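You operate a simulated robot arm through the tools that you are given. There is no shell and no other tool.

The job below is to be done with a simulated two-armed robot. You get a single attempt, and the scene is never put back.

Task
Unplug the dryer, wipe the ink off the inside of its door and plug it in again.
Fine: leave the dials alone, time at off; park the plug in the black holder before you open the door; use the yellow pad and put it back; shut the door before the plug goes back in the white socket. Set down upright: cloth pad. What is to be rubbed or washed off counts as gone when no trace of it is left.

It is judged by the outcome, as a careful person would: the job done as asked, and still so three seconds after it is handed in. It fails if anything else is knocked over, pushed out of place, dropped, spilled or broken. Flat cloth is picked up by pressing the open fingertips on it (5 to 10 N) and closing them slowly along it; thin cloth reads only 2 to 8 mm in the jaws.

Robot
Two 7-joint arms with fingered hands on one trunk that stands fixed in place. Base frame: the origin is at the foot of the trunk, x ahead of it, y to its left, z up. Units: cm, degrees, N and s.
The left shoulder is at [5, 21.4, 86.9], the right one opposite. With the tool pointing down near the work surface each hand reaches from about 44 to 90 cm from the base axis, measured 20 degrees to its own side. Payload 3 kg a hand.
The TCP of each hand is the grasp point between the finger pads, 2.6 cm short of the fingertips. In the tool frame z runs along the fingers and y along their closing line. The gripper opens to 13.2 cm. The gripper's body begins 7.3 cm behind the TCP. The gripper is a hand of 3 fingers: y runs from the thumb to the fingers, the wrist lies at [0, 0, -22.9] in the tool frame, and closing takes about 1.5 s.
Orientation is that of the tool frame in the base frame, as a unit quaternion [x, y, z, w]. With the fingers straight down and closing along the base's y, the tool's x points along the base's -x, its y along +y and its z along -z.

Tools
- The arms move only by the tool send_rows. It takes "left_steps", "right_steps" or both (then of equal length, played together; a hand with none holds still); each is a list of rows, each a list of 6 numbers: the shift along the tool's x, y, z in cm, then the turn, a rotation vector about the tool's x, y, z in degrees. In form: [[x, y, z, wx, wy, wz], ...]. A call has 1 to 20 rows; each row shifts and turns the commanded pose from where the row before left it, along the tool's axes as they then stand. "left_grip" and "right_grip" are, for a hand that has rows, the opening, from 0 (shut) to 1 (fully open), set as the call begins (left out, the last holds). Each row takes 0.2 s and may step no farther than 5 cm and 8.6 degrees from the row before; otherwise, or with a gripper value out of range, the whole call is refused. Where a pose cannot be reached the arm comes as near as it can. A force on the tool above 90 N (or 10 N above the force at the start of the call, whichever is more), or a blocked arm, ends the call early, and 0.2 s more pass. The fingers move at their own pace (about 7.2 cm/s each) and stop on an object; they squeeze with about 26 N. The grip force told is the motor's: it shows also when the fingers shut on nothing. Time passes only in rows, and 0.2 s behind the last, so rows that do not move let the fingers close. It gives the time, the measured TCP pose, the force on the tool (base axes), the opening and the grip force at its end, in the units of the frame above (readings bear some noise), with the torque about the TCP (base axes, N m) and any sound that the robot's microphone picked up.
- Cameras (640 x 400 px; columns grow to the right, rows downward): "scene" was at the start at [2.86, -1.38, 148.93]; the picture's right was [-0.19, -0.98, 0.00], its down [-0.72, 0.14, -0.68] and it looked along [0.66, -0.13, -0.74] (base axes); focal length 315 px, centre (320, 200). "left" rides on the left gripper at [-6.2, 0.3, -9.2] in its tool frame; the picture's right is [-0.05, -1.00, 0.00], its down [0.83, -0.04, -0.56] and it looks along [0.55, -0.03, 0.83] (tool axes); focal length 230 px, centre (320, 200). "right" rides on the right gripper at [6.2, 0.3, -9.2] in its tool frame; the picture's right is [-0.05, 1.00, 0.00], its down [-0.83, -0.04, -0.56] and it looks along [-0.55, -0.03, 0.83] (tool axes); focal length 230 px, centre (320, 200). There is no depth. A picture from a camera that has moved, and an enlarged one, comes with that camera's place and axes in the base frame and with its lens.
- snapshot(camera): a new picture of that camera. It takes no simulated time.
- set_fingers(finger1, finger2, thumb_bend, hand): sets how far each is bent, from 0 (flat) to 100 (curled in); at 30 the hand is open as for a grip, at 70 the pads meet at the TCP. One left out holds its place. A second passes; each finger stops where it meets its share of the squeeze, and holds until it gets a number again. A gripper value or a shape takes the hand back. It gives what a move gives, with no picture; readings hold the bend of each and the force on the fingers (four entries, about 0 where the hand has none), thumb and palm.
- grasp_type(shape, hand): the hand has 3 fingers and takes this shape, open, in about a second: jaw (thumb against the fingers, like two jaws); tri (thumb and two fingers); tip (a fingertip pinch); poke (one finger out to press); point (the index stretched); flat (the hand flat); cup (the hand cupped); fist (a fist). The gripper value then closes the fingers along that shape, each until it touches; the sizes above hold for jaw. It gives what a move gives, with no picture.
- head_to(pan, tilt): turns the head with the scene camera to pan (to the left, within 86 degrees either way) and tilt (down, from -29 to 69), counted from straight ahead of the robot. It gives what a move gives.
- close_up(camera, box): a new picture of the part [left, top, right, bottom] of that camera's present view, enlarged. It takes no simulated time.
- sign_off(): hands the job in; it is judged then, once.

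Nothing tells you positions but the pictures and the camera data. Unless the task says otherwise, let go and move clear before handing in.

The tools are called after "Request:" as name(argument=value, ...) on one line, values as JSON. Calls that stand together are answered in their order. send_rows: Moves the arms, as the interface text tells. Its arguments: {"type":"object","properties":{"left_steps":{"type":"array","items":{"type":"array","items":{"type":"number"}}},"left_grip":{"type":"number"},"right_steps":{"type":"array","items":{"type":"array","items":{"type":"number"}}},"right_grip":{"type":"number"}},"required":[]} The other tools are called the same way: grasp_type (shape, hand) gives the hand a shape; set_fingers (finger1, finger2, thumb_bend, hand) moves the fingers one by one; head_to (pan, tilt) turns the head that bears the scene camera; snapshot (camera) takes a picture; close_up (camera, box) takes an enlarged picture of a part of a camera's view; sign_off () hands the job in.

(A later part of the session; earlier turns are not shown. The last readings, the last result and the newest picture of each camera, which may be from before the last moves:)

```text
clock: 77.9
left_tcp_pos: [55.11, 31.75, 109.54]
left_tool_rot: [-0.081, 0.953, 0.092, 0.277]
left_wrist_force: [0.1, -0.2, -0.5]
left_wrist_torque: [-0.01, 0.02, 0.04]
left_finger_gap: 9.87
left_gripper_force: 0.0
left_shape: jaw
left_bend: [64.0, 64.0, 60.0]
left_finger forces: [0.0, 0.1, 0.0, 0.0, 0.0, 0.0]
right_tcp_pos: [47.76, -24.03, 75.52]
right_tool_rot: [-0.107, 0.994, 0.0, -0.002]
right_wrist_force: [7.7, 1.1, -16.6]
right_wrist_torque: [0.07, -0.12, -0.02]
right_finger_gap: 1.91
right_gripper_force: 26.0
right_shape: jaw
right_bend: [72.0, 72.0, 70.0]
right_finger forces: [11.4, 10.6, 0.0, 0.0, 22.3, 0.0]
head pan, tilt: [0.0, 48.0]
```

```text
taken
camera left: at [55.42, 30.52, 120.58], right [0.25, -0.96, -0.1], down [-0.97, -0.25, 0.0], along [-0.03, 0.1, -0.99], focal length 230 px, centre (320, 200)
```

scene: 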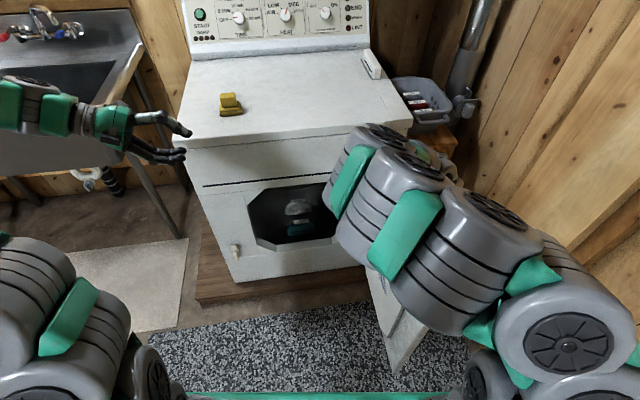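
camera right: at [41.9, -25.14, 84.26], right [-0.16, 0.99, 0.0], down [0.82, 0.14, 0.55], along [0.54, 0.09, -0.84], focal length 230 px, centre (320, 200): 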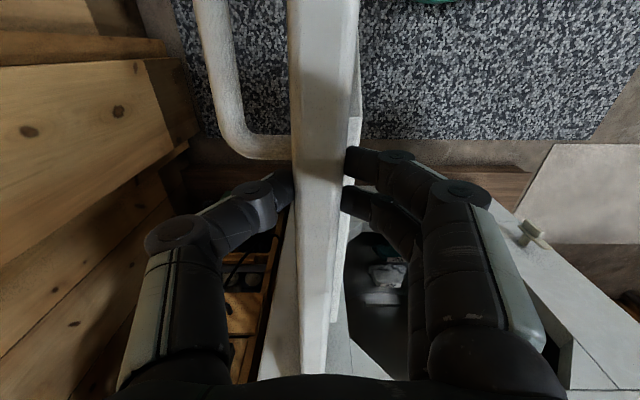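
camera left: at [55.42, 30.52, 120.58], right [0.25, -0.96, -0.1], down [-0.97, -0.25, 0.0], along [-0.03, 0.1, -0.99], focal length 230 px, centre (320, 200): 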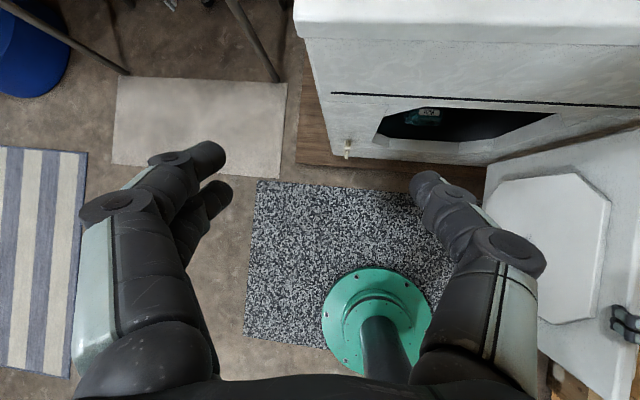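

Request:
send_rows(left_steps=[[0, 0, 0, 4.5, 0, 0], [0, 0, 0, 4.5, 0, 0], [0, 0, 0, -3, 0, -4.6], [-3.0, -1.6, 2.5, 0, 0, 0], [-3.0, -1.6, 2.5, 0, 0, 0], [-3.0, -1.6, 2.5, 0, 0, 0], [-3.0, -1.6, 2.5, 0, 0, 0], [-3.0, -1.6, 2.5, 0, 0, 0], [-3.0, -1.6, 2.5, 0, 0, 0]])

Request:
snapshot(camera="left")

Request:
snapshot(camera="scene")

```text
clock: 79.9
left_tcp_pos: [80.07, 27.47, 106.79]
left_tool_rot: [-0.105, 0.953, 0.031, 0.281]
left_wrist_force: [-0.9, 0.2, -0.4]
left_wrist_torque: [-0.03, 0.01, -0.01]
left_finger_gap: 9.88
left_gripper_force: 0.0
left_shape: jaw
left_bend: [64.0, 64.0, 60.0]
left_finger forces: [0.0, 0.0, 0.1, 0.0, 0.1, 0.0]
right_tcp_pos: [47.75, -24.09, 75.5]
right_tool_rot: [-0.108, 0.994, 0.001, -0.001]
right_wrist_force: [6.4, 0.7, -13.7]
right_wrist_torque: [0.08, -0.12, -0.06]
right_finger_gap: 1.92
right_gripper_force: 25.9
right_shape: jaw
right_bend: [72.0, 72.0, 70.0]
right_finger forces: [11.7, 11.0, 0.0, 0.1, 22.6, 0.0]
head pan, tilt: [0.0, 48.0]
```

```text
taken
camera left: at [80.05, 27.83, 117.91], right [0.26, -0.96, 0.03], down [-0.97, -0.26, 0.02], along [-0.01, -0.03, -1.0], focal length 230 px, centre (320, 200)
```

left: 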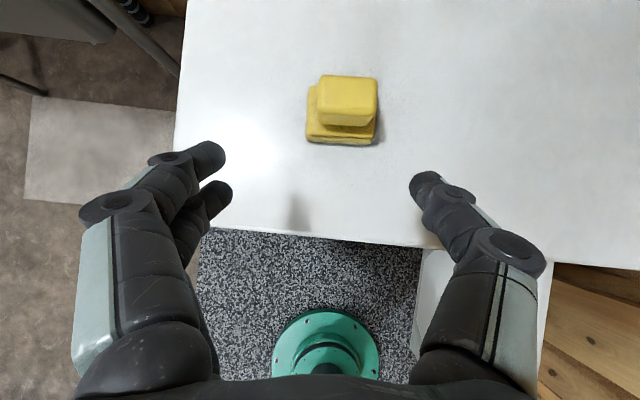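

```text
taken
```

scene: 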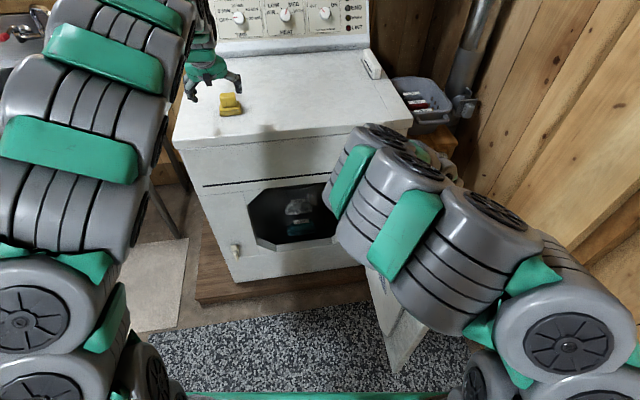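

Request:
send_rows(left_steps=[[-1.2, -1.0, 2, 0, 0, 0], [-1.1, -0.9, 2.5, 0, 0, 0], [0, 0, 2, 0, 0, 0]])

Request:
snapshot(camera="left")

Request:
close_up(camera="scene", box=[180, 60, 276, 130])

```text
clock: 80.7
left_tcp_pos: [85.56, 26.67, 102.49]
left_tool_rot: [-0.106, 0.953, 0.032, 0.282]
left_wrist_force: [-0.2, -0.1, -0.9]
left_wrist_torque: [0.01, -0.02, -0.02]
left_finger_gap: 9.86
left_gripper_force: 0.2
left_shape: jaw
left_bend: [64.0, 64.0, 60.0]
left_finger forces: [0.0, 0.0, 0.0, 0.0, 0.1, 0.0]
right_tcp_pos: [47.78, -24.07, 75.64]
right_tool_rot: [-0.108, 0.994, 0.0, -0.002]
right_wrist_force: [5.6, -0.9, -13.5]
right_wrist_torque: [0.04, -0.12, -0.08]
right_finger_gap: 1.89
right_gripper_force: 26.2
right_shape: jaw
right_bend: [72.0, 72.0, 70.0]
right_finger forces: [11.4, 10.9, 0.0, 0.0, 23.0, 0.0]
head pan, tilt: [0.0, 48.0]
```

```text
taken
camera left: at [85.73, 27.01, 113.6], right [0.26, -0.96, 0.03], down [-0.97, -0.26, 0.02], along [-0.01, -0.03, -1.0], focal length 230 px, centre (320, 200)
```

left: 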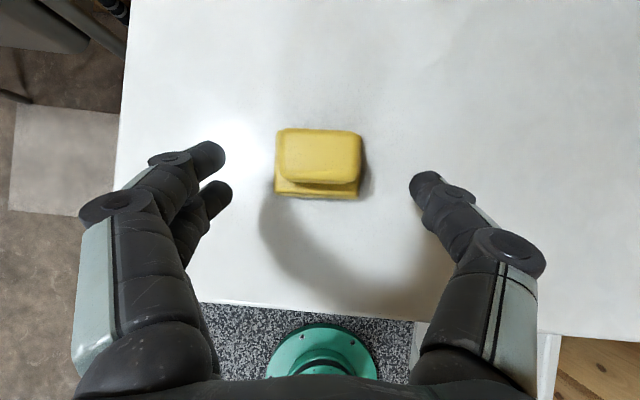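

```text
5.71 times, centred on (228, 95) of scene
camera zoom: at [2.97, 0.12, 148.85], right [0.0, -1.0, 0.0], down [-0.74, 0.0, -0.67], along [0.67, 0.0, -0.74], focal length 1802 px, centre (846, 800)
```

zoom: 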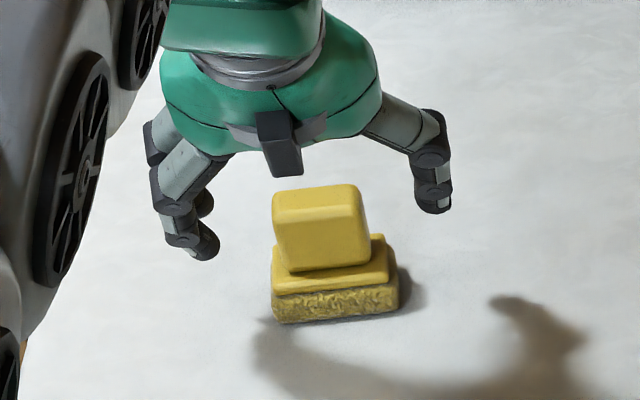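

Request:
send_rows(left_steps=[[-0.1, 0.05, 2, 0, 0, 0], [-0.1, 0, 1.3, 0, 0, 0], [0, 0, 0.8, 0, 0, 0]], left_grip=0.6)

Request:
snapshot(camera="left")

Request:
close_up(camera="scene", box=[180, 60, 276, 130])

```text
clock: 81.5
left_tcp_pos: [87.91, 27.27, 99.09]
left_tool_rot: [-0.106, 0.953, 0.031, 0.282]
left_wrist_force: [0.1, 0.2, 0.1]
left_wrist_torque: [0.01, 0.02, 0.01]
left_finger_gap: 7.97
left_gripper_force: 0.0
left_shape: jaw
left_bend: [71.0, 71.0, 71.0]
left_finger forces: [0.0, 0.0, 0.1, 0.0, 0.0, 0.0]
right_tcp_pos: [47.69, -24.06, 75.52]
right_tool_rot: [-0.107, 0.994, 0.001, -0.001]
right_wrist_force: [5.9, 0.1, -12.3]
right_wrist_torque: [0.07, -0.12, -0.07]
right_finger_gap: 1.91
right_gripper_force: 26.1
right_shape: jaw
right_bend: [72.0, 72.0, 70.0]
right_finger forces: [11.7, 10.8, 0.1, 0.0, 23.0, 0.0]
head pan, tilt: [0.0, 48.0]
```

```text
taken
camera left: at [88.14, 27.57, 110.24], right [0.26, -0.96, 0.03], down [-0.97, -0.26, 0.02], along [-0.01, -0.03, -1.0], focal length 230 px, centre (320, 200)
```

left: 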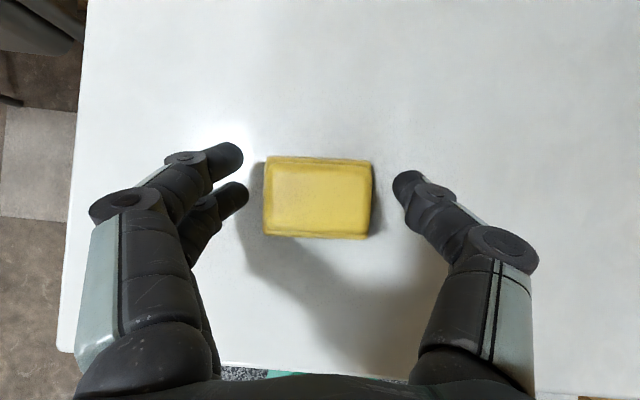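

```text
5.71 times, centred on (228, 95) of scene
camera zoom: at [2.97, 0.12, 148.85], right [0.0, -1.0, 0.0], down [-0.74, 0.0, -0.67], along [0.67, 0.0, -0.74], focal length 1802 px, centre (846, 800)
```

zoom: 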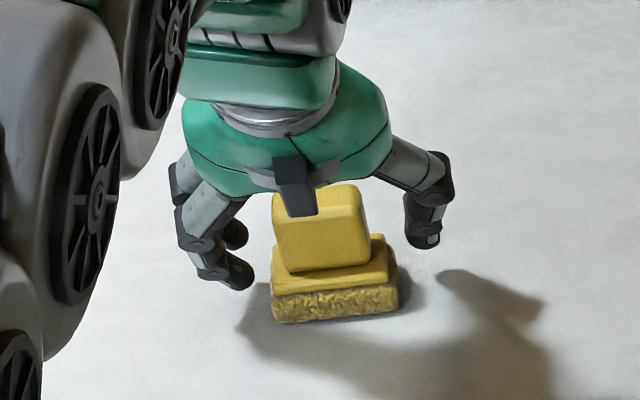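

Request:
send_rows(left_steps=[[0, 0, 0, 0, 0, 0], [0, 0, 0, 0, 0, 0], [0, 0, 0, 0, 0, 0], [0, 0, 0, 0, 0, 0], [0, 0, 0, 0, 0, 0], [0, 0, 0, 0, 0, 0]], left_grip=0.0)

Request:
snapshot(camera="left")

Request:
close_up(camera="scene", box=[180, 60, 276, 130])

```text
clock: 82.9
left_tcp_pos: [87.97, 27.16, 99.27]
left_tool_rot: [-0.106, 0.953, 0.031, 0.283]
left_wrist_force: [5.3, 2.9, 18.4]
left_wrist_torque: [-0.48, -0.24, 0.04]
left_finger_gap: 4.42
left_gripper_force: 26.3
left_shape: jaw
left_bend: [73.0, 74.0, 71.0]
left_finger forces: [11.1, 14.2, 0.0, 0.0, 38.8, 0.1]
right_tcp_pos: [47.76, -24.15, 75.47]
right_tool_rot: [-0.106, 0.994, 0.001, -0.002]
right_wrist_force: [8.2, 1.0, -13.1]
right_wrist_torque: [0.08, -0.13, -0.09]
right_finger_gap: 1.92
right_gripper_force: 25.9
right_shape: jaw
right_bend: [72.0, 72.0, 70.0]
right_finger forces: [11.5, 10.9, 0.1, 0.0, 22.9, 0.1]
head pan, tilt: [0.0, 48.0]
```

```text
taken
camera left: at [88.13, 27.58, 110.41], right [0.26, -0.96, 0.03], down [-0.97, -0.26, 0.01], along [-0.01, -0.03, -1.0], focal length 230 px, centre (320, 200)
```

left: 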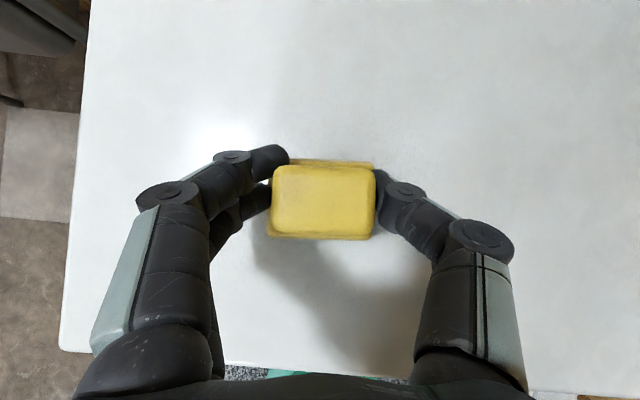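

```text
5.71 times, centred on (228, 95) of scene
camera zoom: at [2.95, 0.11, 148.85], right [0.0, -1.0, 0.0], down [-0.74, 0.0, -0.67], along [0.67, 0.0, -0.74], focal length 1802 px, centre (846, 800)
```

zoom: 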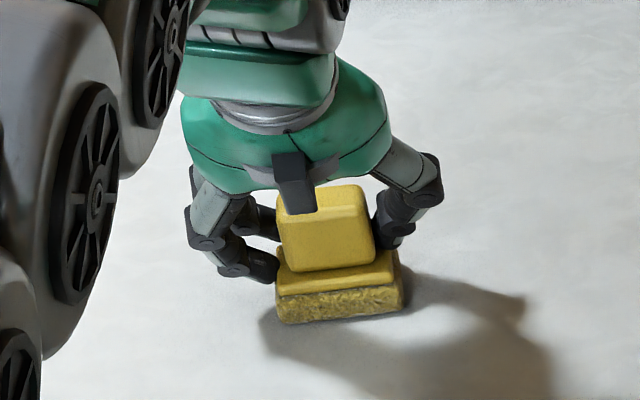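

Request:
send_rows(left_steps=[[-0.54, 0, -0.84, 0, 0, 0], [-1.63, 0, -2.51, 0, 0, 0], [-1.63, 0, -2.51, 0, 0, 0], [0, 0, 0, 0, 0, 0]])

Request:
snapshot(camera="left")

Request:
close_up(camera="scene", box=[180, 50, 276, 120])

```text
clock: 83.9
left_tcp_pos: [87.8, 27.37, 106.29]
left_tool_rot: [-0.105, 0.953, 0.031, 0.282]
left_wrist_force: [0.4, -0.2, -0.6]
left_wrist_torque: [0.01, -0.01, 0.01]
left_finger_gap: 4.26
left_gripper_force: 25.6
left_shape: jaw
left_bend: [74.0, 74.0, 71.0]
left_finger forces: [10.5, 13.7, 0.0, 0.0, 27.5, 0.0]
right_tcp_pos: [47.83, -24.06, 75.44]
right_tool_rot: [-0.107, 0.994, 0.001, -0.002]
right_wrist_force: [4.9, 0.2, -12.0]
right_wrist_torque: [0.07, -0.09, -0.06]
right_finger_gap: 1.89
right_gripper_force: 26.6
right_shape: jaw
right_bend: [72.0, 72.0, 70.0]
right_finger forces: [11.8, 11.0, 0.1, 0.0, 22.9, 0.1]
head pan, tilt: [0.0, 48.0]
```

```text
taken
camera left: at [87.99, 27.64, 117.51], right [0.26, -0.96, 0.03], down [-0.97, -0.26, 0.02], along [-0.01, -0.03, -1.0], focal length 230 px, centre (320, 200)
```

left: 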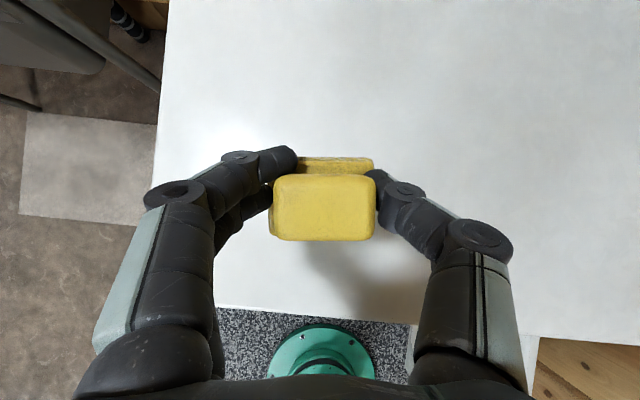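

```text
5.71 times, centred on (228, 85) of scene
camera zoom: at [2.97, 0.12, 148.85], right [0.0, -1.0, 0.0], down [-0.74, 0.0, -0.67], along [0.67, 0.0, -0.74], focal length 1802 px, centre (846, 857)
```

zoom: 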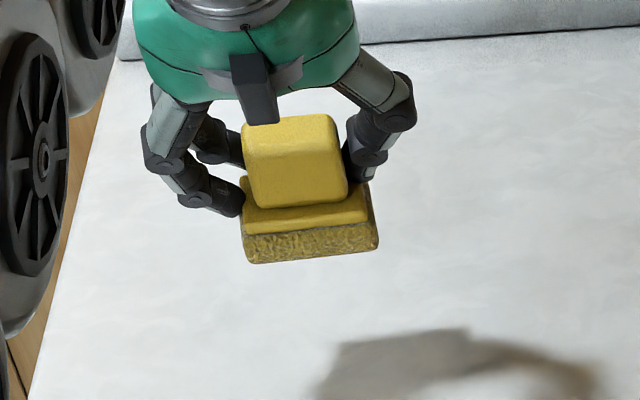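

The pad is lifted. Next I bring it back in front of the dryer and turn it so its cloth side faces the door's inner panel.

Request:
send_rows(left_steps=[[3.6, -0.4, -2.33, 0, 0, 0], [3.6, -0.4, -2.33, 0, 0, 0], [3.6, -0.4, -2.33, 0, 0, 0], [3.6, -0.4, -2.33, 0, 0, 0], [3.6, -0.4, -2.33, 0, 0, 0], [3.6, -0.4, -2.33, 0, 0, 0], [3.6, -0.4, -2.33, 0, 0, 0], [3.6, -0.4, -2.33, 0, 0, 0], [3.6, -0.4, -2.33, 0, 0, 0]])

Request:
send_rows(left_steps=[[0, 0, 0, 7.43, 0, -3.47], [0, 0, 0, 7.43, 0, -3.47], [0, 0, 0, 7.43, 0, -3.47], [0, 0, 0, 7.43, 0, -3.47], [0, 0, 0, 7.43, 0, -3.47], [0, 0, 0, 7.43, 0, -3.47], [0, 0, 0, 7.43, 0, -3.47], [0, 0, 0, 7.43, 0, -3.47], [0, 0, 0, 7.43, 0, -3.47], [0, 0, 0, 7.43, 0, -3.47], [0, 0, 0, 7.43, 0, -3.47]])

Request:
snapshot(camera="left")

Request:
snapshot(camera="scene")

```text
clock: 85.9
left_tcp_pos: [51.15, 15.29, 106.31]
left_tool_rot: [-0.105, 0.953, 0.031, 0.281]
left_wrist_force: [-0.2, -0.4, -0.4]
left_wrist_torque: [-0.01, 0.0, -0.03]
left_finger_gap: 3.9
left_gripper_force: 26.0
left_shape: jaw
left_bend: [76.0, 73.0, 71.0]
left_finger forces: [3.7, 16.2, 0.0, 0.0, 23.0, 0.1]
right_tcp_pos: [47.79, -24.05, 75.55]
right_tool_rot: [-0.107, 0.994, 0.0, -0.001]
right_wrist_force: [5.1, 0.0, -10.4]
right_wrist_torque: [0.03, -0.08, -0.12]
right_finger_gap: 1.9
right_gripper_force: 26.1
right_shape: jaw
right_bend: [72.0, 72.0, 70.0]
right_finger forces: [11.7, 11.0, 0.0, 0.0, 23.4, 0.0]
head pan, tilt: [0.0, 48.0]
```

```text
clock: 88.3
left_tcp_pos: [54.44, 18.38, 108.07]
left_tool_rot: [0.179, -0.661, 0.675, -0.275]
left_wrist_force: [0.5, -0.2, -1.1]
left_wrist_torque: [0.04, -0.02, -0.02]
left_finger_gap: 3.36
left_gripper_force: 26.3
left_shape: jaw
left_bend: [77.0, 73.0, 72.0]
left_finger forces: [0.1, 16.1, 0.0, 0.0, 13.7, 0.0]
left hand out of reach, approached as far as the arm can: row 5, 6, 9
right_tcp_pos: [47.92, -23.98, 75.55]
right_tool_rot: [-0.107, 0.994, 0.001, -0.002]
right_wrist_force: [3.8, -0.8, -7.1]
right_wrist_torque: [0.05, -0.09, -0.1]
right_finger_gap: 1.91
right_gripper_force: 26.2
right_shape: jaw
right_bend: [72.0, 72.0, 70.0]
right_finger forces: [11.9, 11.3, 0.1, 0.0, 23.9, 0.0]
head pan, tilt: [0.0, 48.0]
```

```text
taken
camera left: at [53.91, 29.49, 107.95], right [-0.09, 0.01, 1.0], down [-0.99, -0.07, -0.09], along [0.07, -1.0, 0.01], focal length 230 px, centre (320, 200)
```

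left: 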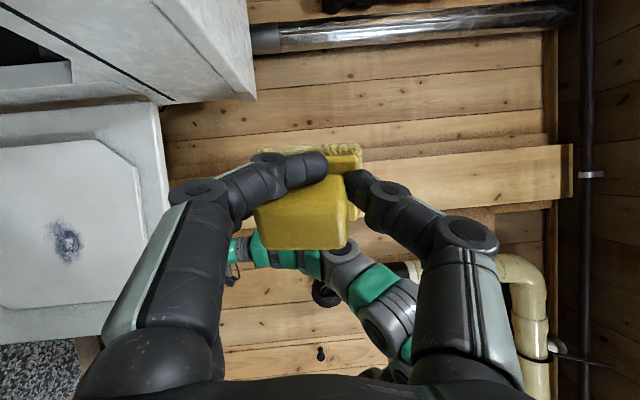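

```text
taken
```

scene: 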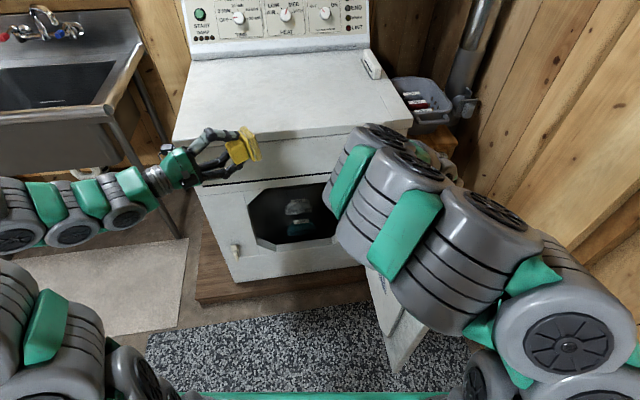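

Request:
close_up(camera="left", box=[220, 120, 420, 280])

Request:
close_up(camera="scene", box=[150, 110, 270, 200])

```text
2.50 times, centred on (320, 200) of left
camera zoom: at [53.91, 29.49, 107.95], right [-0.09, 0.01, 1.0], down [-0.99, -0.07, -0.09], along [0.07, -1.0, 0.01], focal length 575 px, centre (320, 200)
```

zoom: 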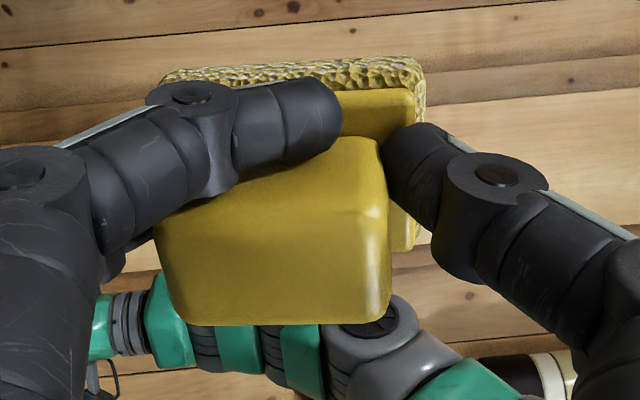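

```text
4.44 times, centred on (210, 155) of scene
camera zoom: at [2.96, 0.12, 148.85], right [0.0, -1.0, 0.0], down [-0.74, 0.0, -0.67], along [0.67, 0.0, -0.74], focal length 1401 px, centre (809, 400)
```

zoom: 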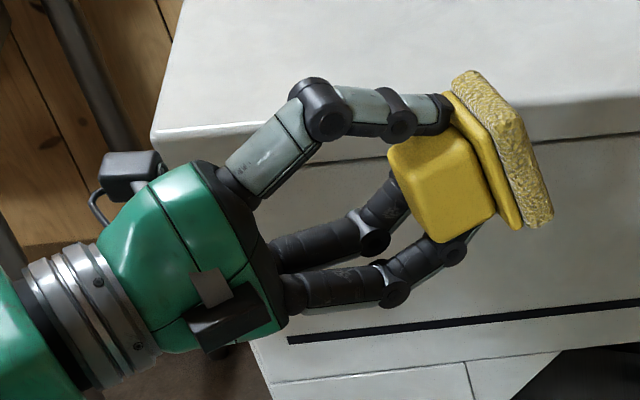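

The pad is slipping in the grip, so I'll slowly turn the hand back down and set the pad on the dryer top to re-grip it properly.

Request:
send_rows(left_steps=[[0, 0, 0, -3.7, 0, 1.73], [0, 0, 0, -3.7, 0, 1.73], [0, 0, 0, -3.7, 0, 1.73], [0, 0, 0, -3.7, 0, 1.73], [0, 0, 0, -3.7, 0, 1.73], [0, 0, 0, -3.7, 0, 1.73], [0, 0, 0, -3.7, 0, 1.73], [0, 0, 0, -3.7, 0, 1.73], [0, 0, 0, -3.7, 0, 1.73], [0, 0, 0, -3.7, 0, 1.73]])

Request:
close_up(camera="left", box=[220, 120, 420, 280])

Request:
close_up(camera="scene", box=[150, 110, 270, 200])

```text
clock: 90.5
left_tcp_pos: [54.6, 18.45, 108.03]
left_tool_rot: [-0.158, 0.86, -0.382, 0.301]
left_wrist_force: [-1.0, -0.3, -0.7]
left_wrist_torque: [0.04, 0.0, 0.01]
left_finger_gap: 3.39
left_gripper_force: 25.7
left_shape: jaw
left_bend: [77.0, 73.0, 72.0]
left_finger forces: [0.0, 15.3, 0.1, 0.0, 13.6, 0.0]
right_tcp_pos: [47.76, -23.99, 75.54]
right_tool_rot: [-0.107, 0.994, 0.0, -0.002]
right_wrist_force: [2.9, 0.0, -6.4]
right_wrist_torque: [0.07, -0.06, -0.07]
right_finger_gap: 1.92
right_gripper_force: 25.8
right_shape: jaw
right_bend: [72.0, 72.0, 70.0]
right_finger forces: [12.0, 11.4, 0.1, 0.0, 24.2, 0.1]
head pan, tilt: [0.0, 48.0]
```

```text
2.50 times, centred on (320, 200) of left
camera zoom: at [53.44, 26.81, 115.14], right [0.08, -0.63, 0.77], down [-0.99, -0.13, -0.01], along [0.11, -0.76, -0.64], focal length 575 px, centre (320, 200)
```

zoom: 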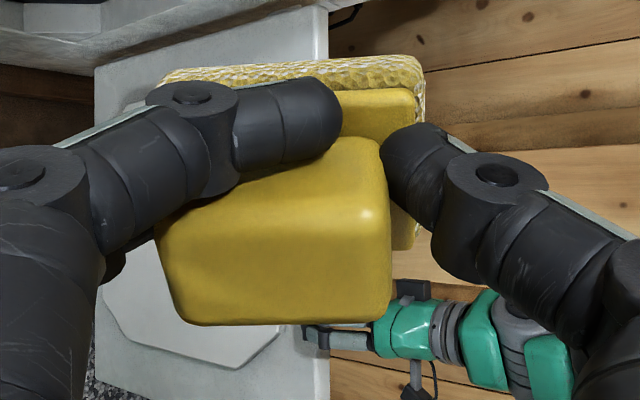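

```text
4.44 times, centred on (210, 155) of scene
camera zoom: at [2.96, 0.11, 148.85], right [0.0, -1.0, 0.0], down [-0.74, 0.0, -0.67], along [0.67, 0.0, -0.74], focal length 1401 px, centre (809, 400)
```

zoom: 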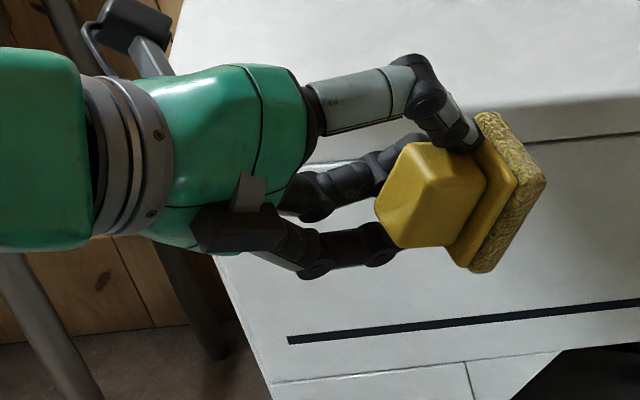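

Request:
send_rows(left_steps=[[0, 0, 0, -3.7, 0, 1.73], [0, 0, 0, -3.7, 0, 1.73], [0, 0, 0, -3.7, 0, 1.73], [0, 0, 0, -3.7, 0, 1.73], [0, 0, 0, -3.7, 0, 1.73], [0, 0, 0, -3.7, 0, 1.73], [0, 0, 0, -3.7, 0, 1.73], [0, 0, 0, -3.7, 0, 1.73], [0, 0, 0, -3.7, 0, 1.73], [0, 0, 0, -3.7, 0, 1.73]])

Request:
close_up(camera="left", box=[220, 120, 420, 280])

Request:
close_up(camera="scene", box=[170, 90, 290, 180])

```text
clock: 92.7
left_tcp_pos: [54.65, 18.46, 108.07]
left_tool_rot: [-0.117, 0.949, -0.04, 0.289]
left_wrist_force: [-0.2, -0.8, -0.9]
left_wrist_torque: [-0.02, 0.02, -0.01]
left_finger_gap: 3.38
left_gripper_force: 26.0
left_shape: jaw
left_bend: [77.0, 73.0, 72.0]
left_finger forces: [0.1, 14.8, 0.0, 0.1, 13.7, 0.1]
right_tcp_pos: [47.72, -23.95, 75.57]
right_tool_rot: [-0.107, 0.994, 0.001, -0.001]
right_wrist_force: [3.4, 0.2, -4.7]
right_wrist_torque: [0.05, -0.02, -0.08]
right_finger_gap: 1.93
right_gripper_force: 26.3
right_shape: jaw
right_bend: [72.0, 72.0, 70.0]
right_finger forces: [12.2, 11.6, 0.0, 0.0, 23.8, 0.0]
head pan, tilt: [0.0, 48.0]
```

```text
2.50 times, centred on (320, 200) of left
camera zoom: at [54.43, 20.26, 119.06], right [0.24, -0.96, 0.17], down [-0.97, -0.24, 0.02], along [0.02, -0.17, -0.98], focal length 575 px, centre (320, 200)
```

zoom: 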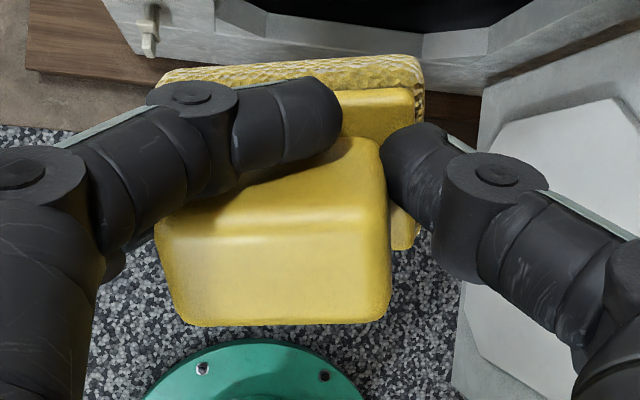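

```text
4.44 times, centred on (230, 135) of scene
camera zoom: at [2.96, 0.11, 148.85], right [0.0, -1.0, 0.0], down [-0.74, 0.0, -0.67], along [0.67, 0.0, -0.74], focal length 1401 px, centre (720, 489)
```

zoom: 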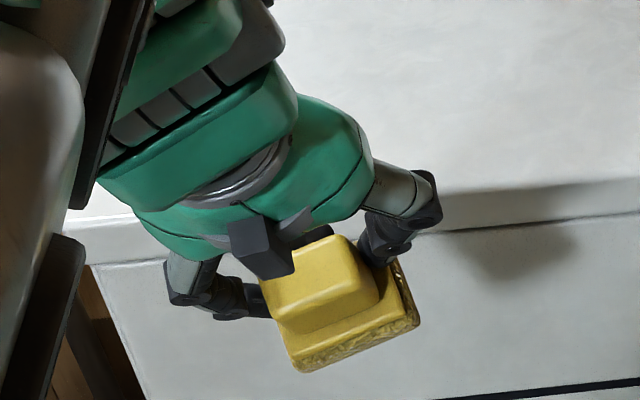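

Request:
send_rows(left_steps=[[0, 0, 0, -3.7, 0, 1.73], [0, 0, 0, -3.7, 0, 1.73], [0, 0, 0, 0, 4.2, 0], [0, 0, 0, 0, 4.2, 0], [0, 0, 0, 0, 4.2, 0], [0, 0, 0, 0, 4.2, 0], [0, 0, 0, 0, 4.2, 0], [0, 0, 0, 0, 4.2, 0], [0, 0, 0, 0, 4.2, 0], [0, 0, 0, 0, 3.6, 0]])

Request:
snapshot(camera="left")

Request:
close_up(camera="scene", box=[170, 90, 290, 180])

```text
clock: 94.9
left_tcp_pos: [54.52, 18.55, 108.03]
left_tool_rot: [-0.109, 0.994, -0.003, -0.003]
left_wrist_force: [0.6, -0.1, -0.9]
left_wrist_torque: [-0.02, 0.01, 0.01]
left_finger_gap: 3.39
left_gripper_force: 26.4
left_shape: jaw
left_bend: [77.0, 73.0, 72.0]
left_finger forces: [0.0, 13.6, 0.1, 0.0, 13.5, 0.0]
right_tcp_pos: [47.73, -23.96, 75.58]
right_tool_rot: [-0.108, 0.994, 0.001, -0.003]
right_wrist_force: [3.0, -0.4, -5.2]
right_wrist_torque: [0.06, -0.02, -0.05]
right_finger_gap: 1.91
right_gripper_force: 25.6
right_shape: jaw
right_bend: [72.0, 72.0, 70.0]
right_finger forces: [12.1, 11.5, 0.0, 0.1, 24.2, 0.1]
head pan, tilt: [0.0, 48.0]
```

```text
taken
camera left: at [60.55, 20.12, 117.21], right [0.27, -0.96, 0.01], down [-0.8, -0.22, 0.56], along [-0.54, -0.15, -0.83], focal length 230 px, centre (320, 200)
```

left: 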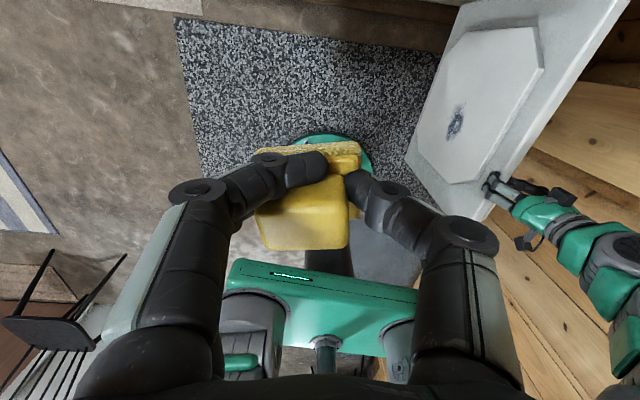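

```text
4.44 times, centred on (230, 135) of scene
camera zoom: at [2.96, 0.12, 148.85], right [0.0, -1.0, 0.0], down [-0.74, 0.0, -0.67], along [0.67, 0.0, -0.74], focal length 1401 px, centre (720, 489)
```

zoom: 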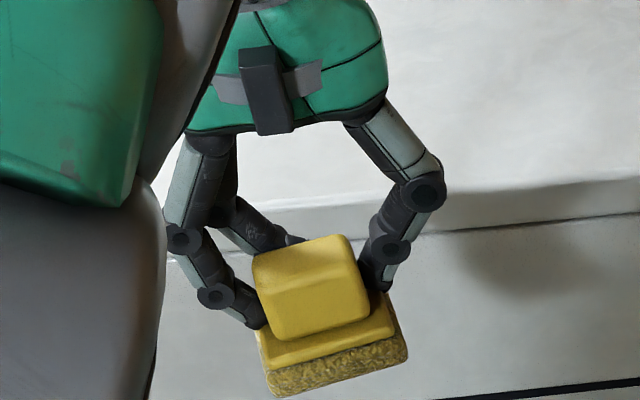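

Request:
send_rows(left_steps=[[-1, 0, 0, 0, 0, 0], [-2, 0, 0, 0, 0, 0], [-2.5, 0, 0, 0, 0, 0], [-2.5, 0, 0, 0, 0, 0], [-2.5, 0, 0, 0, 0, 0], [-2.5, 0, 0, 0, 0, 0], [-2.5, 0, 0, 0, 0, 0], [-2.5, 0, 0, 0, 0, 0], [-2.5, 0, 0, 0, 0, 0], [-2.5, 0, 0, 0, 0, 0], [-2.5, 0, 0, 0, 0, 0], [-1, 0, 0, 0, 0, 0]])

Request:
close_up(camera="scene", box=[180, 50, 276, 130])

Request:
snapshot(camera="left")

```text
clock: 97.5
left_tcp_pos: [75.46, 23.11, 108.19]
left_tool_rot: [-0.11, 0.994, -0.003, -0.001]
left_wrist_force: [0.5, -0.8, -0.8]
left_wrist_torque: [-0.01, 0.01, 0.01]
left_finger_gap: 3.37
left_gripper_force: 26.4
left_shape: jaw
left_bend: [77.0, 73.0, 73.0]
left_finger forces: [0.0, 14.2, 0.1, 0.0, 14.8, 0.1]
left hand out of reach, approached as far as the arm can: row 10, 11, 12
right_tcp_pos: [47.74, -24.12, 75.58]
right_tool_rot: [-0.107, 0.994, 0.002, -0.002]
right_wrist_force: [2.2, 0.0, -4.6]
right_wrist_torque: [0.03, 0.01, -0.08]
right_finger_gap: 1.93
right_gripper_force: 25.9
right_shape: jaw
right_bend: [72.0, 72.0, 70.0]
right_finger forces: [12.3, 11.9, 0.0, 0.0, 24.3, 0.1]
head pan, tilt: [0.0, 48.0]
```

```text
5.00 times, centred on (228, 90) of scene
camera zoom: at [2.96, 0.12, 148.85], right [0.0, -1.0, 0.0], down [-0.74, 0.0, -0.67], along [0.67, 0.0, -0.74], focal length 1576 px, centre (780, 750)
```

zoom: 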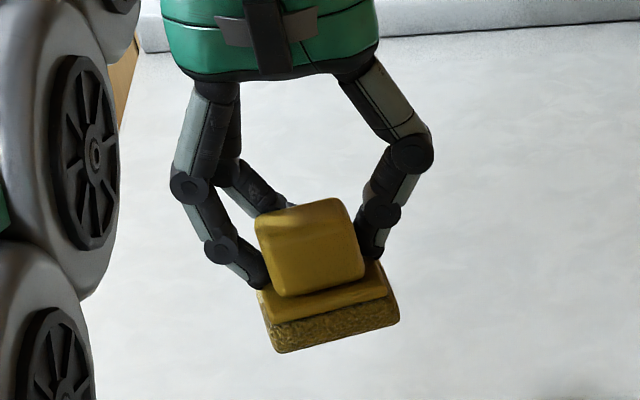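

```text
taken
camera left: at [81.46, 24.67, 117.48], right [0.27, -0.96, 0.01], down [-0.8, -0.22, 0.56], along [-0.54, -0.15, -0.83], focal length 230 px, centre (320, 200)
```

left: 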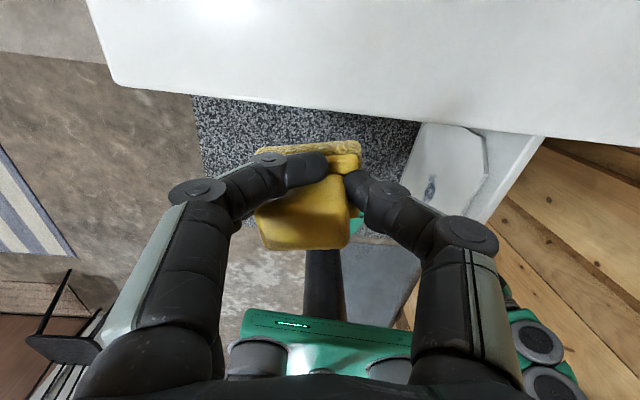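

Request:
send_rows(left_steps=[[0, 0, 0, 0, -5, 0], [0, 0, 0, 0, -5, 0], [0, 0, 2, 0, 0, 0], [0, 0, 2, 0, 0, 0], [-1.2, 0, 0.5, 0, 0, 0], [-1.5, 0, 0.4, 0, 0, 0], [-1.5, 0, 0.4, 0, 0, 0], [-1.5, 0, 0.4, 0, 0, 0]])

Request:
close_up(camera="scene", box=[180, 50, 276, 130])

Request:
snapshot(camera="left")

```text
clock: 99.3
left_tcp_pos: [81.9, 24.56, 103.54]
left_tool_rot: [-0.11, 0.99, 0.007, 0.087]
left_wrist_force: [-0.2, 0.2, 0.0]
left_wrist_torque: [-0.04, -0.02, 0.0]
left_finger_gap: 3.38
left_gripper_force: 26.7
left_shape: jaw
left_bend: [77.0, 73.0, 73.0]
left_finger forces: [0.1, 14.3, 0.0, 0.1, 14.6, 0.0]
right_tcp_pos: [47.77, -24.0, 75.57]
right_tool_rot: [-0.107, 0.994, 0.001, -0.002]
right_wrist_force: [0.8, 0.3, -3.9]
right_wrist_torque: [0.06, -0.02, -0.07]
right_finger_gap: 1.92
right_gripper_force: 26.0
right_shape: jaw
right_bend: [72.0, 72.0, 70.0]
right_finger forces: [12.3, 11.8, 0.1, 0.0, 24.4, 0.0]
head pan, tilt: [0.0, 48.0]
```

```text
5.00 times, centred on (228, 90) of scene
camera zoom: at [2.96, 0.12, 148.85], right [0.0, -1.0, 0.0], down [-0.74, 0.0, -0.67], along [0.67, 0.0, -0.74], focal length 1576 px, centre (780, 750)
```

zoom: 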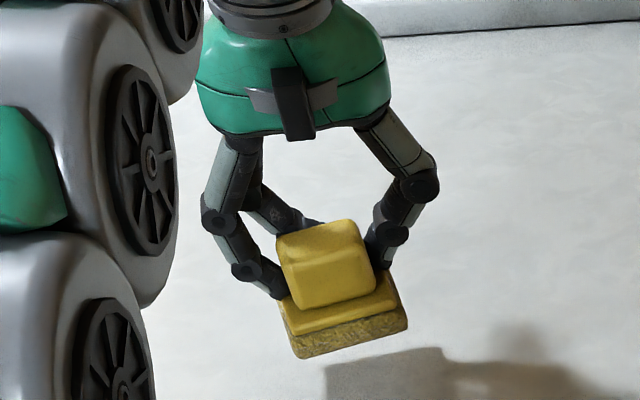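

```text
taken
camera left: at [86.27, 25.81, 113.69], right [0.27, -0.96, 0.01], down [-0.88, -0.24, 0.4], along [-0.38, -0.12, -0.92], focal length 230 px, centre (320, 200)
```

left: 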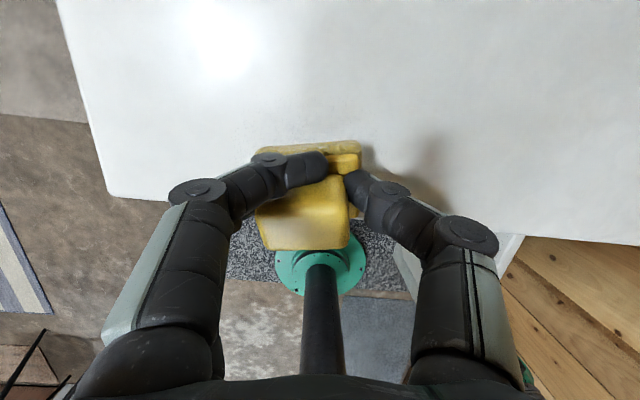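

Request:
send_rows(left_steps=[[-1.2, 0, 0.2, 0, 0, 0], [-1.2, 0, 0.2, 0, 0, 0], [0.17, 0, 1, 0, 0, 0], [0.17, 0, 1, 0, 0, 0], [0.1, 0, 0.6, 0, 0, 0]])

Request:
close_up(camera="scene", box=[180, 50, 276, 130])

```text
clock: 100.5
left_tcp_pos: [84.26, 24.92, 100.87]
left_tool_rot: [-0.109, 0.99, 0.007, 0.085]
left_wrist_force: [0.7, 0.3, -0.3]
left_wrist_torque: [0.0, -0.03, -0.01]
left_finger_gap: 3.4
left_gripper_force: 25.8
left_shape: jaw
left_bend: [77.0, 73.0, 73.0]
left_finger forces: [0.0, 14.3, 0.0, 0.0, 14.5, 0.0]
right_tcp_pos: [47.67, -24.01, 75.54]
right_tool_rot: [-0.107, 0.994, 0.0, -0.002]
right_wrist_force: [3.0, -0.2, -2.6]
right_wrist_torque: [0.03, -0.04, -0.07]
right_finger_gap: 1.9
right_gripper_force: 26.8
right_shape: jaw
right_bend: [72.0, 72.0, 70.0]
right_finger forces: [12.3, 12.0, 0.0, 0.0, 24.5, 0.0]
head pan, tilt: [0.0, 48.0]
```

```text
5.00 times, centred on (228, 90) of scene
camera zoom: at [2.96, 0.12, 148.85], right [0.0, -1.0, 0.0], down [-0.74, 0.0, -0.67], along [0.67, 0.0, -0.74], focal length 1576 px, centre (780, 750)
```

zoom: 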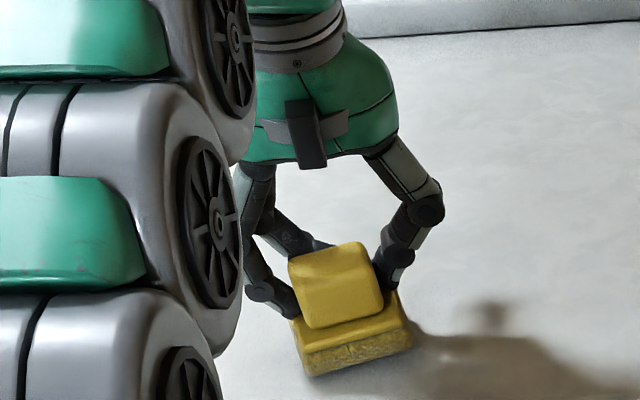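

Request:
send_rows(left_steps=[[0.08, 0, 0.4, 0, 0, 0], [0.08, 0, 0.4, 0, 0, 0], [0.08, 0, 0.4, 0, 0, 0]])

Request:
close_up(camera="scene", box=[180, 50, 276, 130])

Request:
close_up(camera="left", box=[220, 100, 420, 280])

```text
clock: 101.3
left_tcp_pos: [84.26, 25.07, 100.02]
left_tool_rot: [-0.109, 0.99, 0.006, 0.091]
left_wrist_force: [14.1, 0.3, 35.7]
left_wrist_torque: [1.04, 0.52, -0.35]
left_finger_gap: 3.59
left_gripper_force: 26.1
left_shape: jaw
left_bend: [77.0, 77.0, 73.0]
left_finger forces: [2.1, 38.4, 0.0, 0.1, 25.0, 0.1]
right_tcp_pos: [47.77, -24.03, 75.56]
right_tool_rot: [-0.107, 0.994, 0.001, -0.001]
right_wrist_force: [3.6, 1.4, -4.9]
right_wrist_torque: [0.02, -0.06, -0.1]
right_finger_gap: 1.93
right_gripper_force: 26.1
right_shape: jaw
right_bend: [72.0, 72.0, 70.0]
right_finger forces: [12.5, 12.1, 0.0, 0.0, 23.9, 0.0]
head pan, tilt: [0.0, 48.0]
```

```text
5.00 times, centred on (228, 90) of scene
camera zoom: at [2.93, 0.1, 148.86], right [0.0, -1.0, 0.0], down [-0.74, 0.0, -0.67], along [0.67, 0.0, -0.74], focal length 1576 px, centre (780, 750)
```

zoom: 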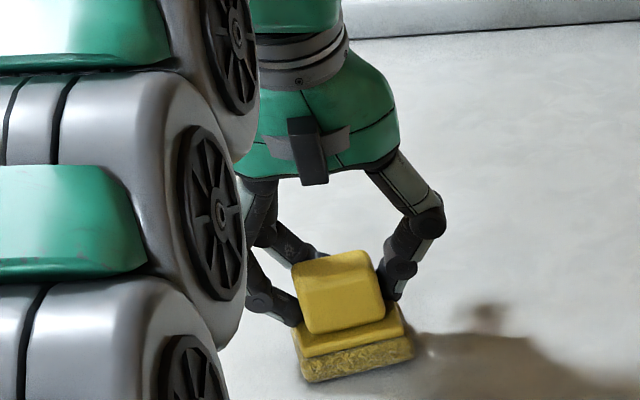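

```text
2.22 times, centred on (320, 190) of left
camera zoom: at [88.56, 26.32, 110.22], right [0.27, -0.96, 0.02], down [-0.89, -0.24, 0.4], along [-0.38, -0.12, -0.92], focal length 511 px, centre (320, 222)
```

zoom: 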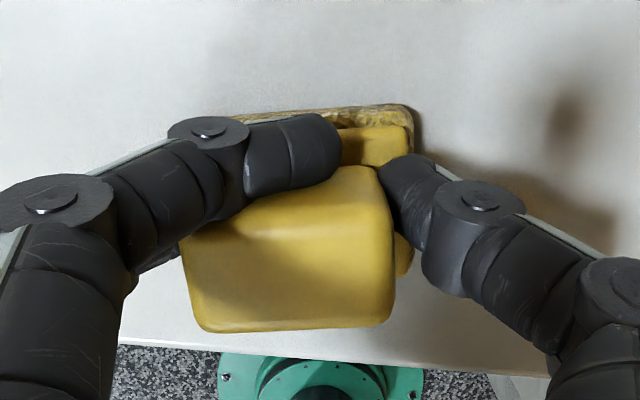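

Request:
send_rows(left_steps=[[-0.05, 0, -0.3, 0, 0, 0], [0, 0, 0, 0, 0, 0]])

Request:
send_rows(left_steps=[[0, 0, 0, 0, 0, 0], [0, 0, 0, 0, 0, 0], [0, 0, 0, 0, 0, 0], [0, 0, 0, 0, 0, 0]], left_grip=0.6)

Request:
close_up(camera="left", box=[200, 80, 440, 280])

Request:
close_up(camera="scene", box=[180, 50, 276, 130])

```text
clock: 101.9
left_tcp_pos: [84.22, 24.99, 99.88]
left_tool_rot: [-0.109, 0.99, 0.007, 0.087]
left_wrist_force: [10.8, -0.2, 26.9]
left_wrist_torque: [0.78, 0.37, -0.29]
left_finger_gap: 3.56
left_gripper_force: 26.6
left_shape: jaw
left_bend: [77.0, 77.0, 73.0]
left_finger forces: [2.6, 38.2, 0.0, 0.1, 18.5, 0.0]
right_tcp_pos: [47.67, -24.02, 75.65]
right_tool_rot: [-0.107, 0.994, 0.0, -0.002]
right_wrist_force: [3.3, 0.7, -4.3]
right_wrist_torque: [0.03, -0.05, -0.08]
right_finger_gap: 1.91
right_gripper_force: 26.2
right_shape: jaw
right_bend: [72.0, 72.0, 70.0]
right_finger forces: [12.4, 12.0, 0.0, 0.0, 24.1, 0.0]
head pan, tilt: [0.0, 48.0]
```

```text
clock: 102.9
left_tcp_pos: [84.12, 24.97, 99.96]
left_tool_rot: [-0.109, 0.99, 0.007, 0.086]
left_wrist_force: [-0.6, -4.2, 18.9]
left_wrist_torque: [0.41, 0.39, 0.16]
left_finger_gap: 7.33
left_gripper_force: 0.1
left_shape: jaw
left_bend: [71.0, 78.0, 71.0]
left_finger forces: [0.0, 22.6, 0.1, 0.0, 0.0, 0.1]
right_tcp_pos: [47.81, -24.15, 75.51]
right_tool_rot: [-0.107, 0.994, 0.001, -0.002]
right_wrist_force: [3.8, 0.4, -4.2]
right_wrist_torque: [0.05, -0.07, -0.05]
right_finger_gap: 1.92
right_gripper_force: 26.0
right_shape: jaw
right_bend: [72.0, 72.0, 70.0]
right_finger forces: [12.4, 11.9, 0.0, 0.1, 24.2, 0.0]
head pan, tilt: [0.0, 48.0]
```

```text
2.00 times, centred on (320, 180) of left
camera zoom: at [88.47, 26.28, 110.06], right [0.27, -0.96, 0.01], down [-0.88, -0.24, 0.4], along [-0.39, -0.12, -0.91], focal length 460 px, centre (320, 240)
```

zoom: 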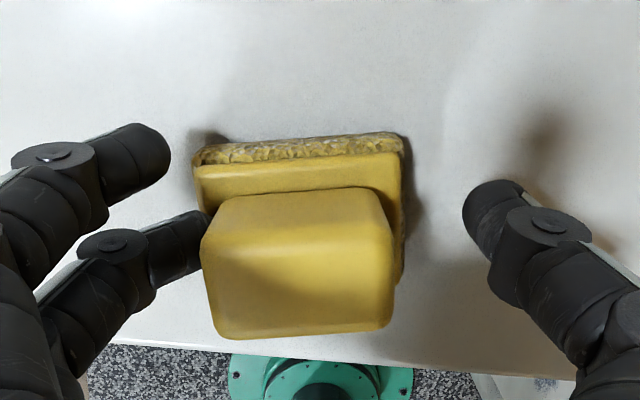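

```text
5.00 times, centred on (228, 90) of scene
camera zoom: at [2.93, 0.1, 148.85], right [0.0, -1.0, 0.0], down [-0.74, 0.0, -0.67], along [0.67, 0.0, -0.74], focal length 1576 px, centre (780, 750)
```

zoom: 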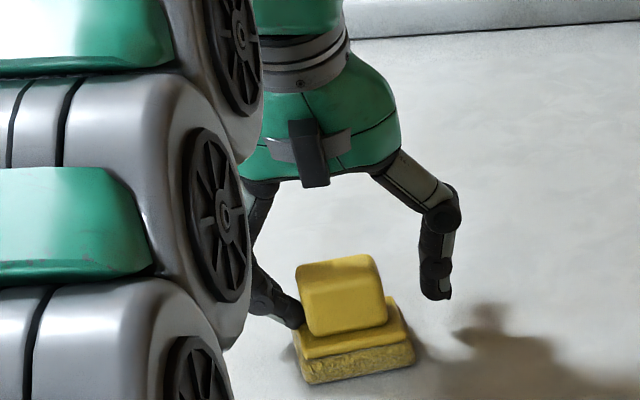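

Request:
send_rows(left_steps=[[-0.3, 0, -1.5, 0, 0, 0], [-0.3, 0, -1.5, 0, 0, 0], [0.8, 0.5, 0, -1.2, 0, -6.9], [0, 0, 0, 0, 0, 0]])

Request:
close_up(camera="left", box=[200, 80, 440, 280])

Request:
close_up(camera="scene", box=[180, 50, 276, 130])

```text
clock: 103.9
left_tcp_pos: [83.25, 25.29, 102.94]
left_tool_rot: [-0.17, 0.982, 0.012, 0.085]
left_wrist_force: [-0.9, -0.7, -0.4]
left_wrist_torque: [-0.01, 0.02, 0.01]
left_finger_gap: 7.88
left_gripper_force: 0.2
left_shape: jaw
left_bend: [71.0, 71.0, 71.0]
left_finger forces: [0.0, 0.1, 0.0, 0.0, 0.0, 0.0]
right_tcp_pos: [47.68, -23.97, 75.5]
right_tool_rot: [-0.107, 0.994, 0.001, -0.002]
right_wrist_force: [1.8, 0.2, -3.1]
right_wrist_torque: [0.04, -0.03, -0.09]
right_finger_gap: 1.91
right_gripper_force: 26.1
right_shape: jaw
right_bend: [72.0, 72.0, 70.0]
right_finger forces: [12.3, 12.0, 0.1, 0.0, 24.8, 0.0]
head pan, tilt: [0.0, 48.0]
```

```text
2.00 times, centred on (320, 180) of left
camera zoom: at [87.56, 27.08, 113.05], right [0.38, -0.92, 0.01], down [-0.85, -0.35, 0.4], along [-0.37, -0.17, -0.91], focal length 460 px, centre (320, 240)
```

zoom: 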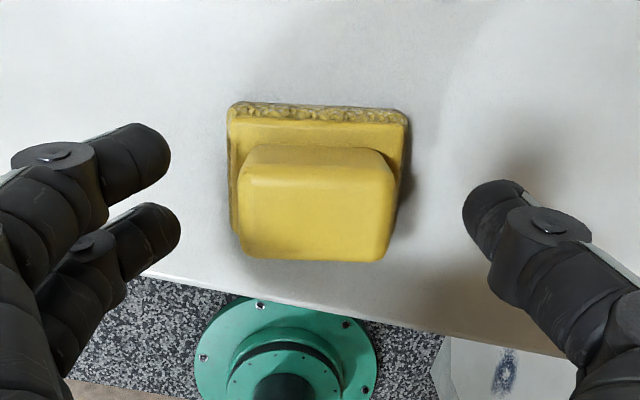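

```text
5.00 times, centred on (228, 90) of scene
camera zoom: at [2.96, 0.12, 148.85], right [0.0, -1.0, 0.0], down [-0.74, 0.0, -0.67], along [0.67, 0.0, -0.74], focal length 1576 px, centre (780, 750)
```

zoom: 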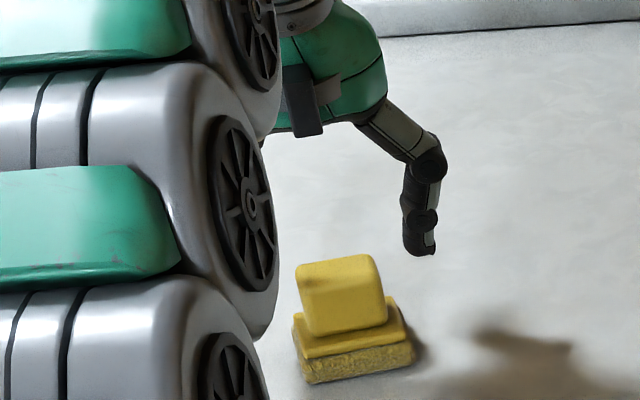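

Request:
send_rows(left_steps=[[1.1, 0, 0.8, 0, 0, 0], [0, 0, 0.9, 0, 0, 0], [0, 0, 0.7, 0, 0, 0], [0, 0, 0, 0, 0, 0]])

Request:
close_up(camera="left", box=[200, 80, 440, 280])

```text
clock: 104.9
left_tcp_pos: [82.74, 25.13, 100.24]
left_tool_rot: [-0.169, 0.982, 0.013, 0.085]
left_wrist_force: [0.3, 1.1, -0.4]
left_wrist_torque: [0.04, 0.01, -0.01]
left_finger_gap: 7.88
left_gripper_force: 0.0
left_shape: jaw
left_bend: [71.0, 71.0, 71.0]
left_finger forces: [0.1, 0.1, 0.0, 0.1, 0.1, 0.0]
right_tcp_pos: [47.71, -24.15, 75.45]
right_tool_rot: [-0.107, 0.994, 0.001, -0.001]
right_wrist_force: [0.8, 0.2, -3.2]
right_wrist_torque: [0.04, -0.01, -0.05]
right_finger_gap: 1.88
right_gripper_force: 25.5
right_shape: jaw
right_bend: [72.0, 72.0, 70.0]
right_finger forces: [12.5, 11.9, 0.0, 0.1, 24.7, 0.1]
head pan, tilt: [0.0, 48.0]
```

```text
2.00 times, centred on (320, 180) of left
camera zoom: at [86.89, 26.9, 110.41], right [0.38, -0.92, 0.01], down [-0.85, -0.34, 0.4], along [-0.37, -0.17, -0.91], focal length 460 px, centre (320, 240)
```

zoom: 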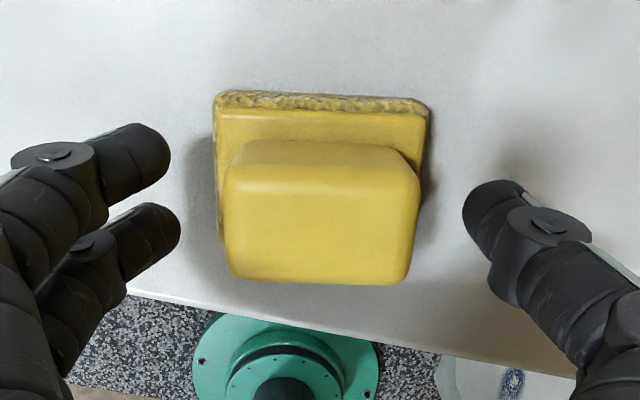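

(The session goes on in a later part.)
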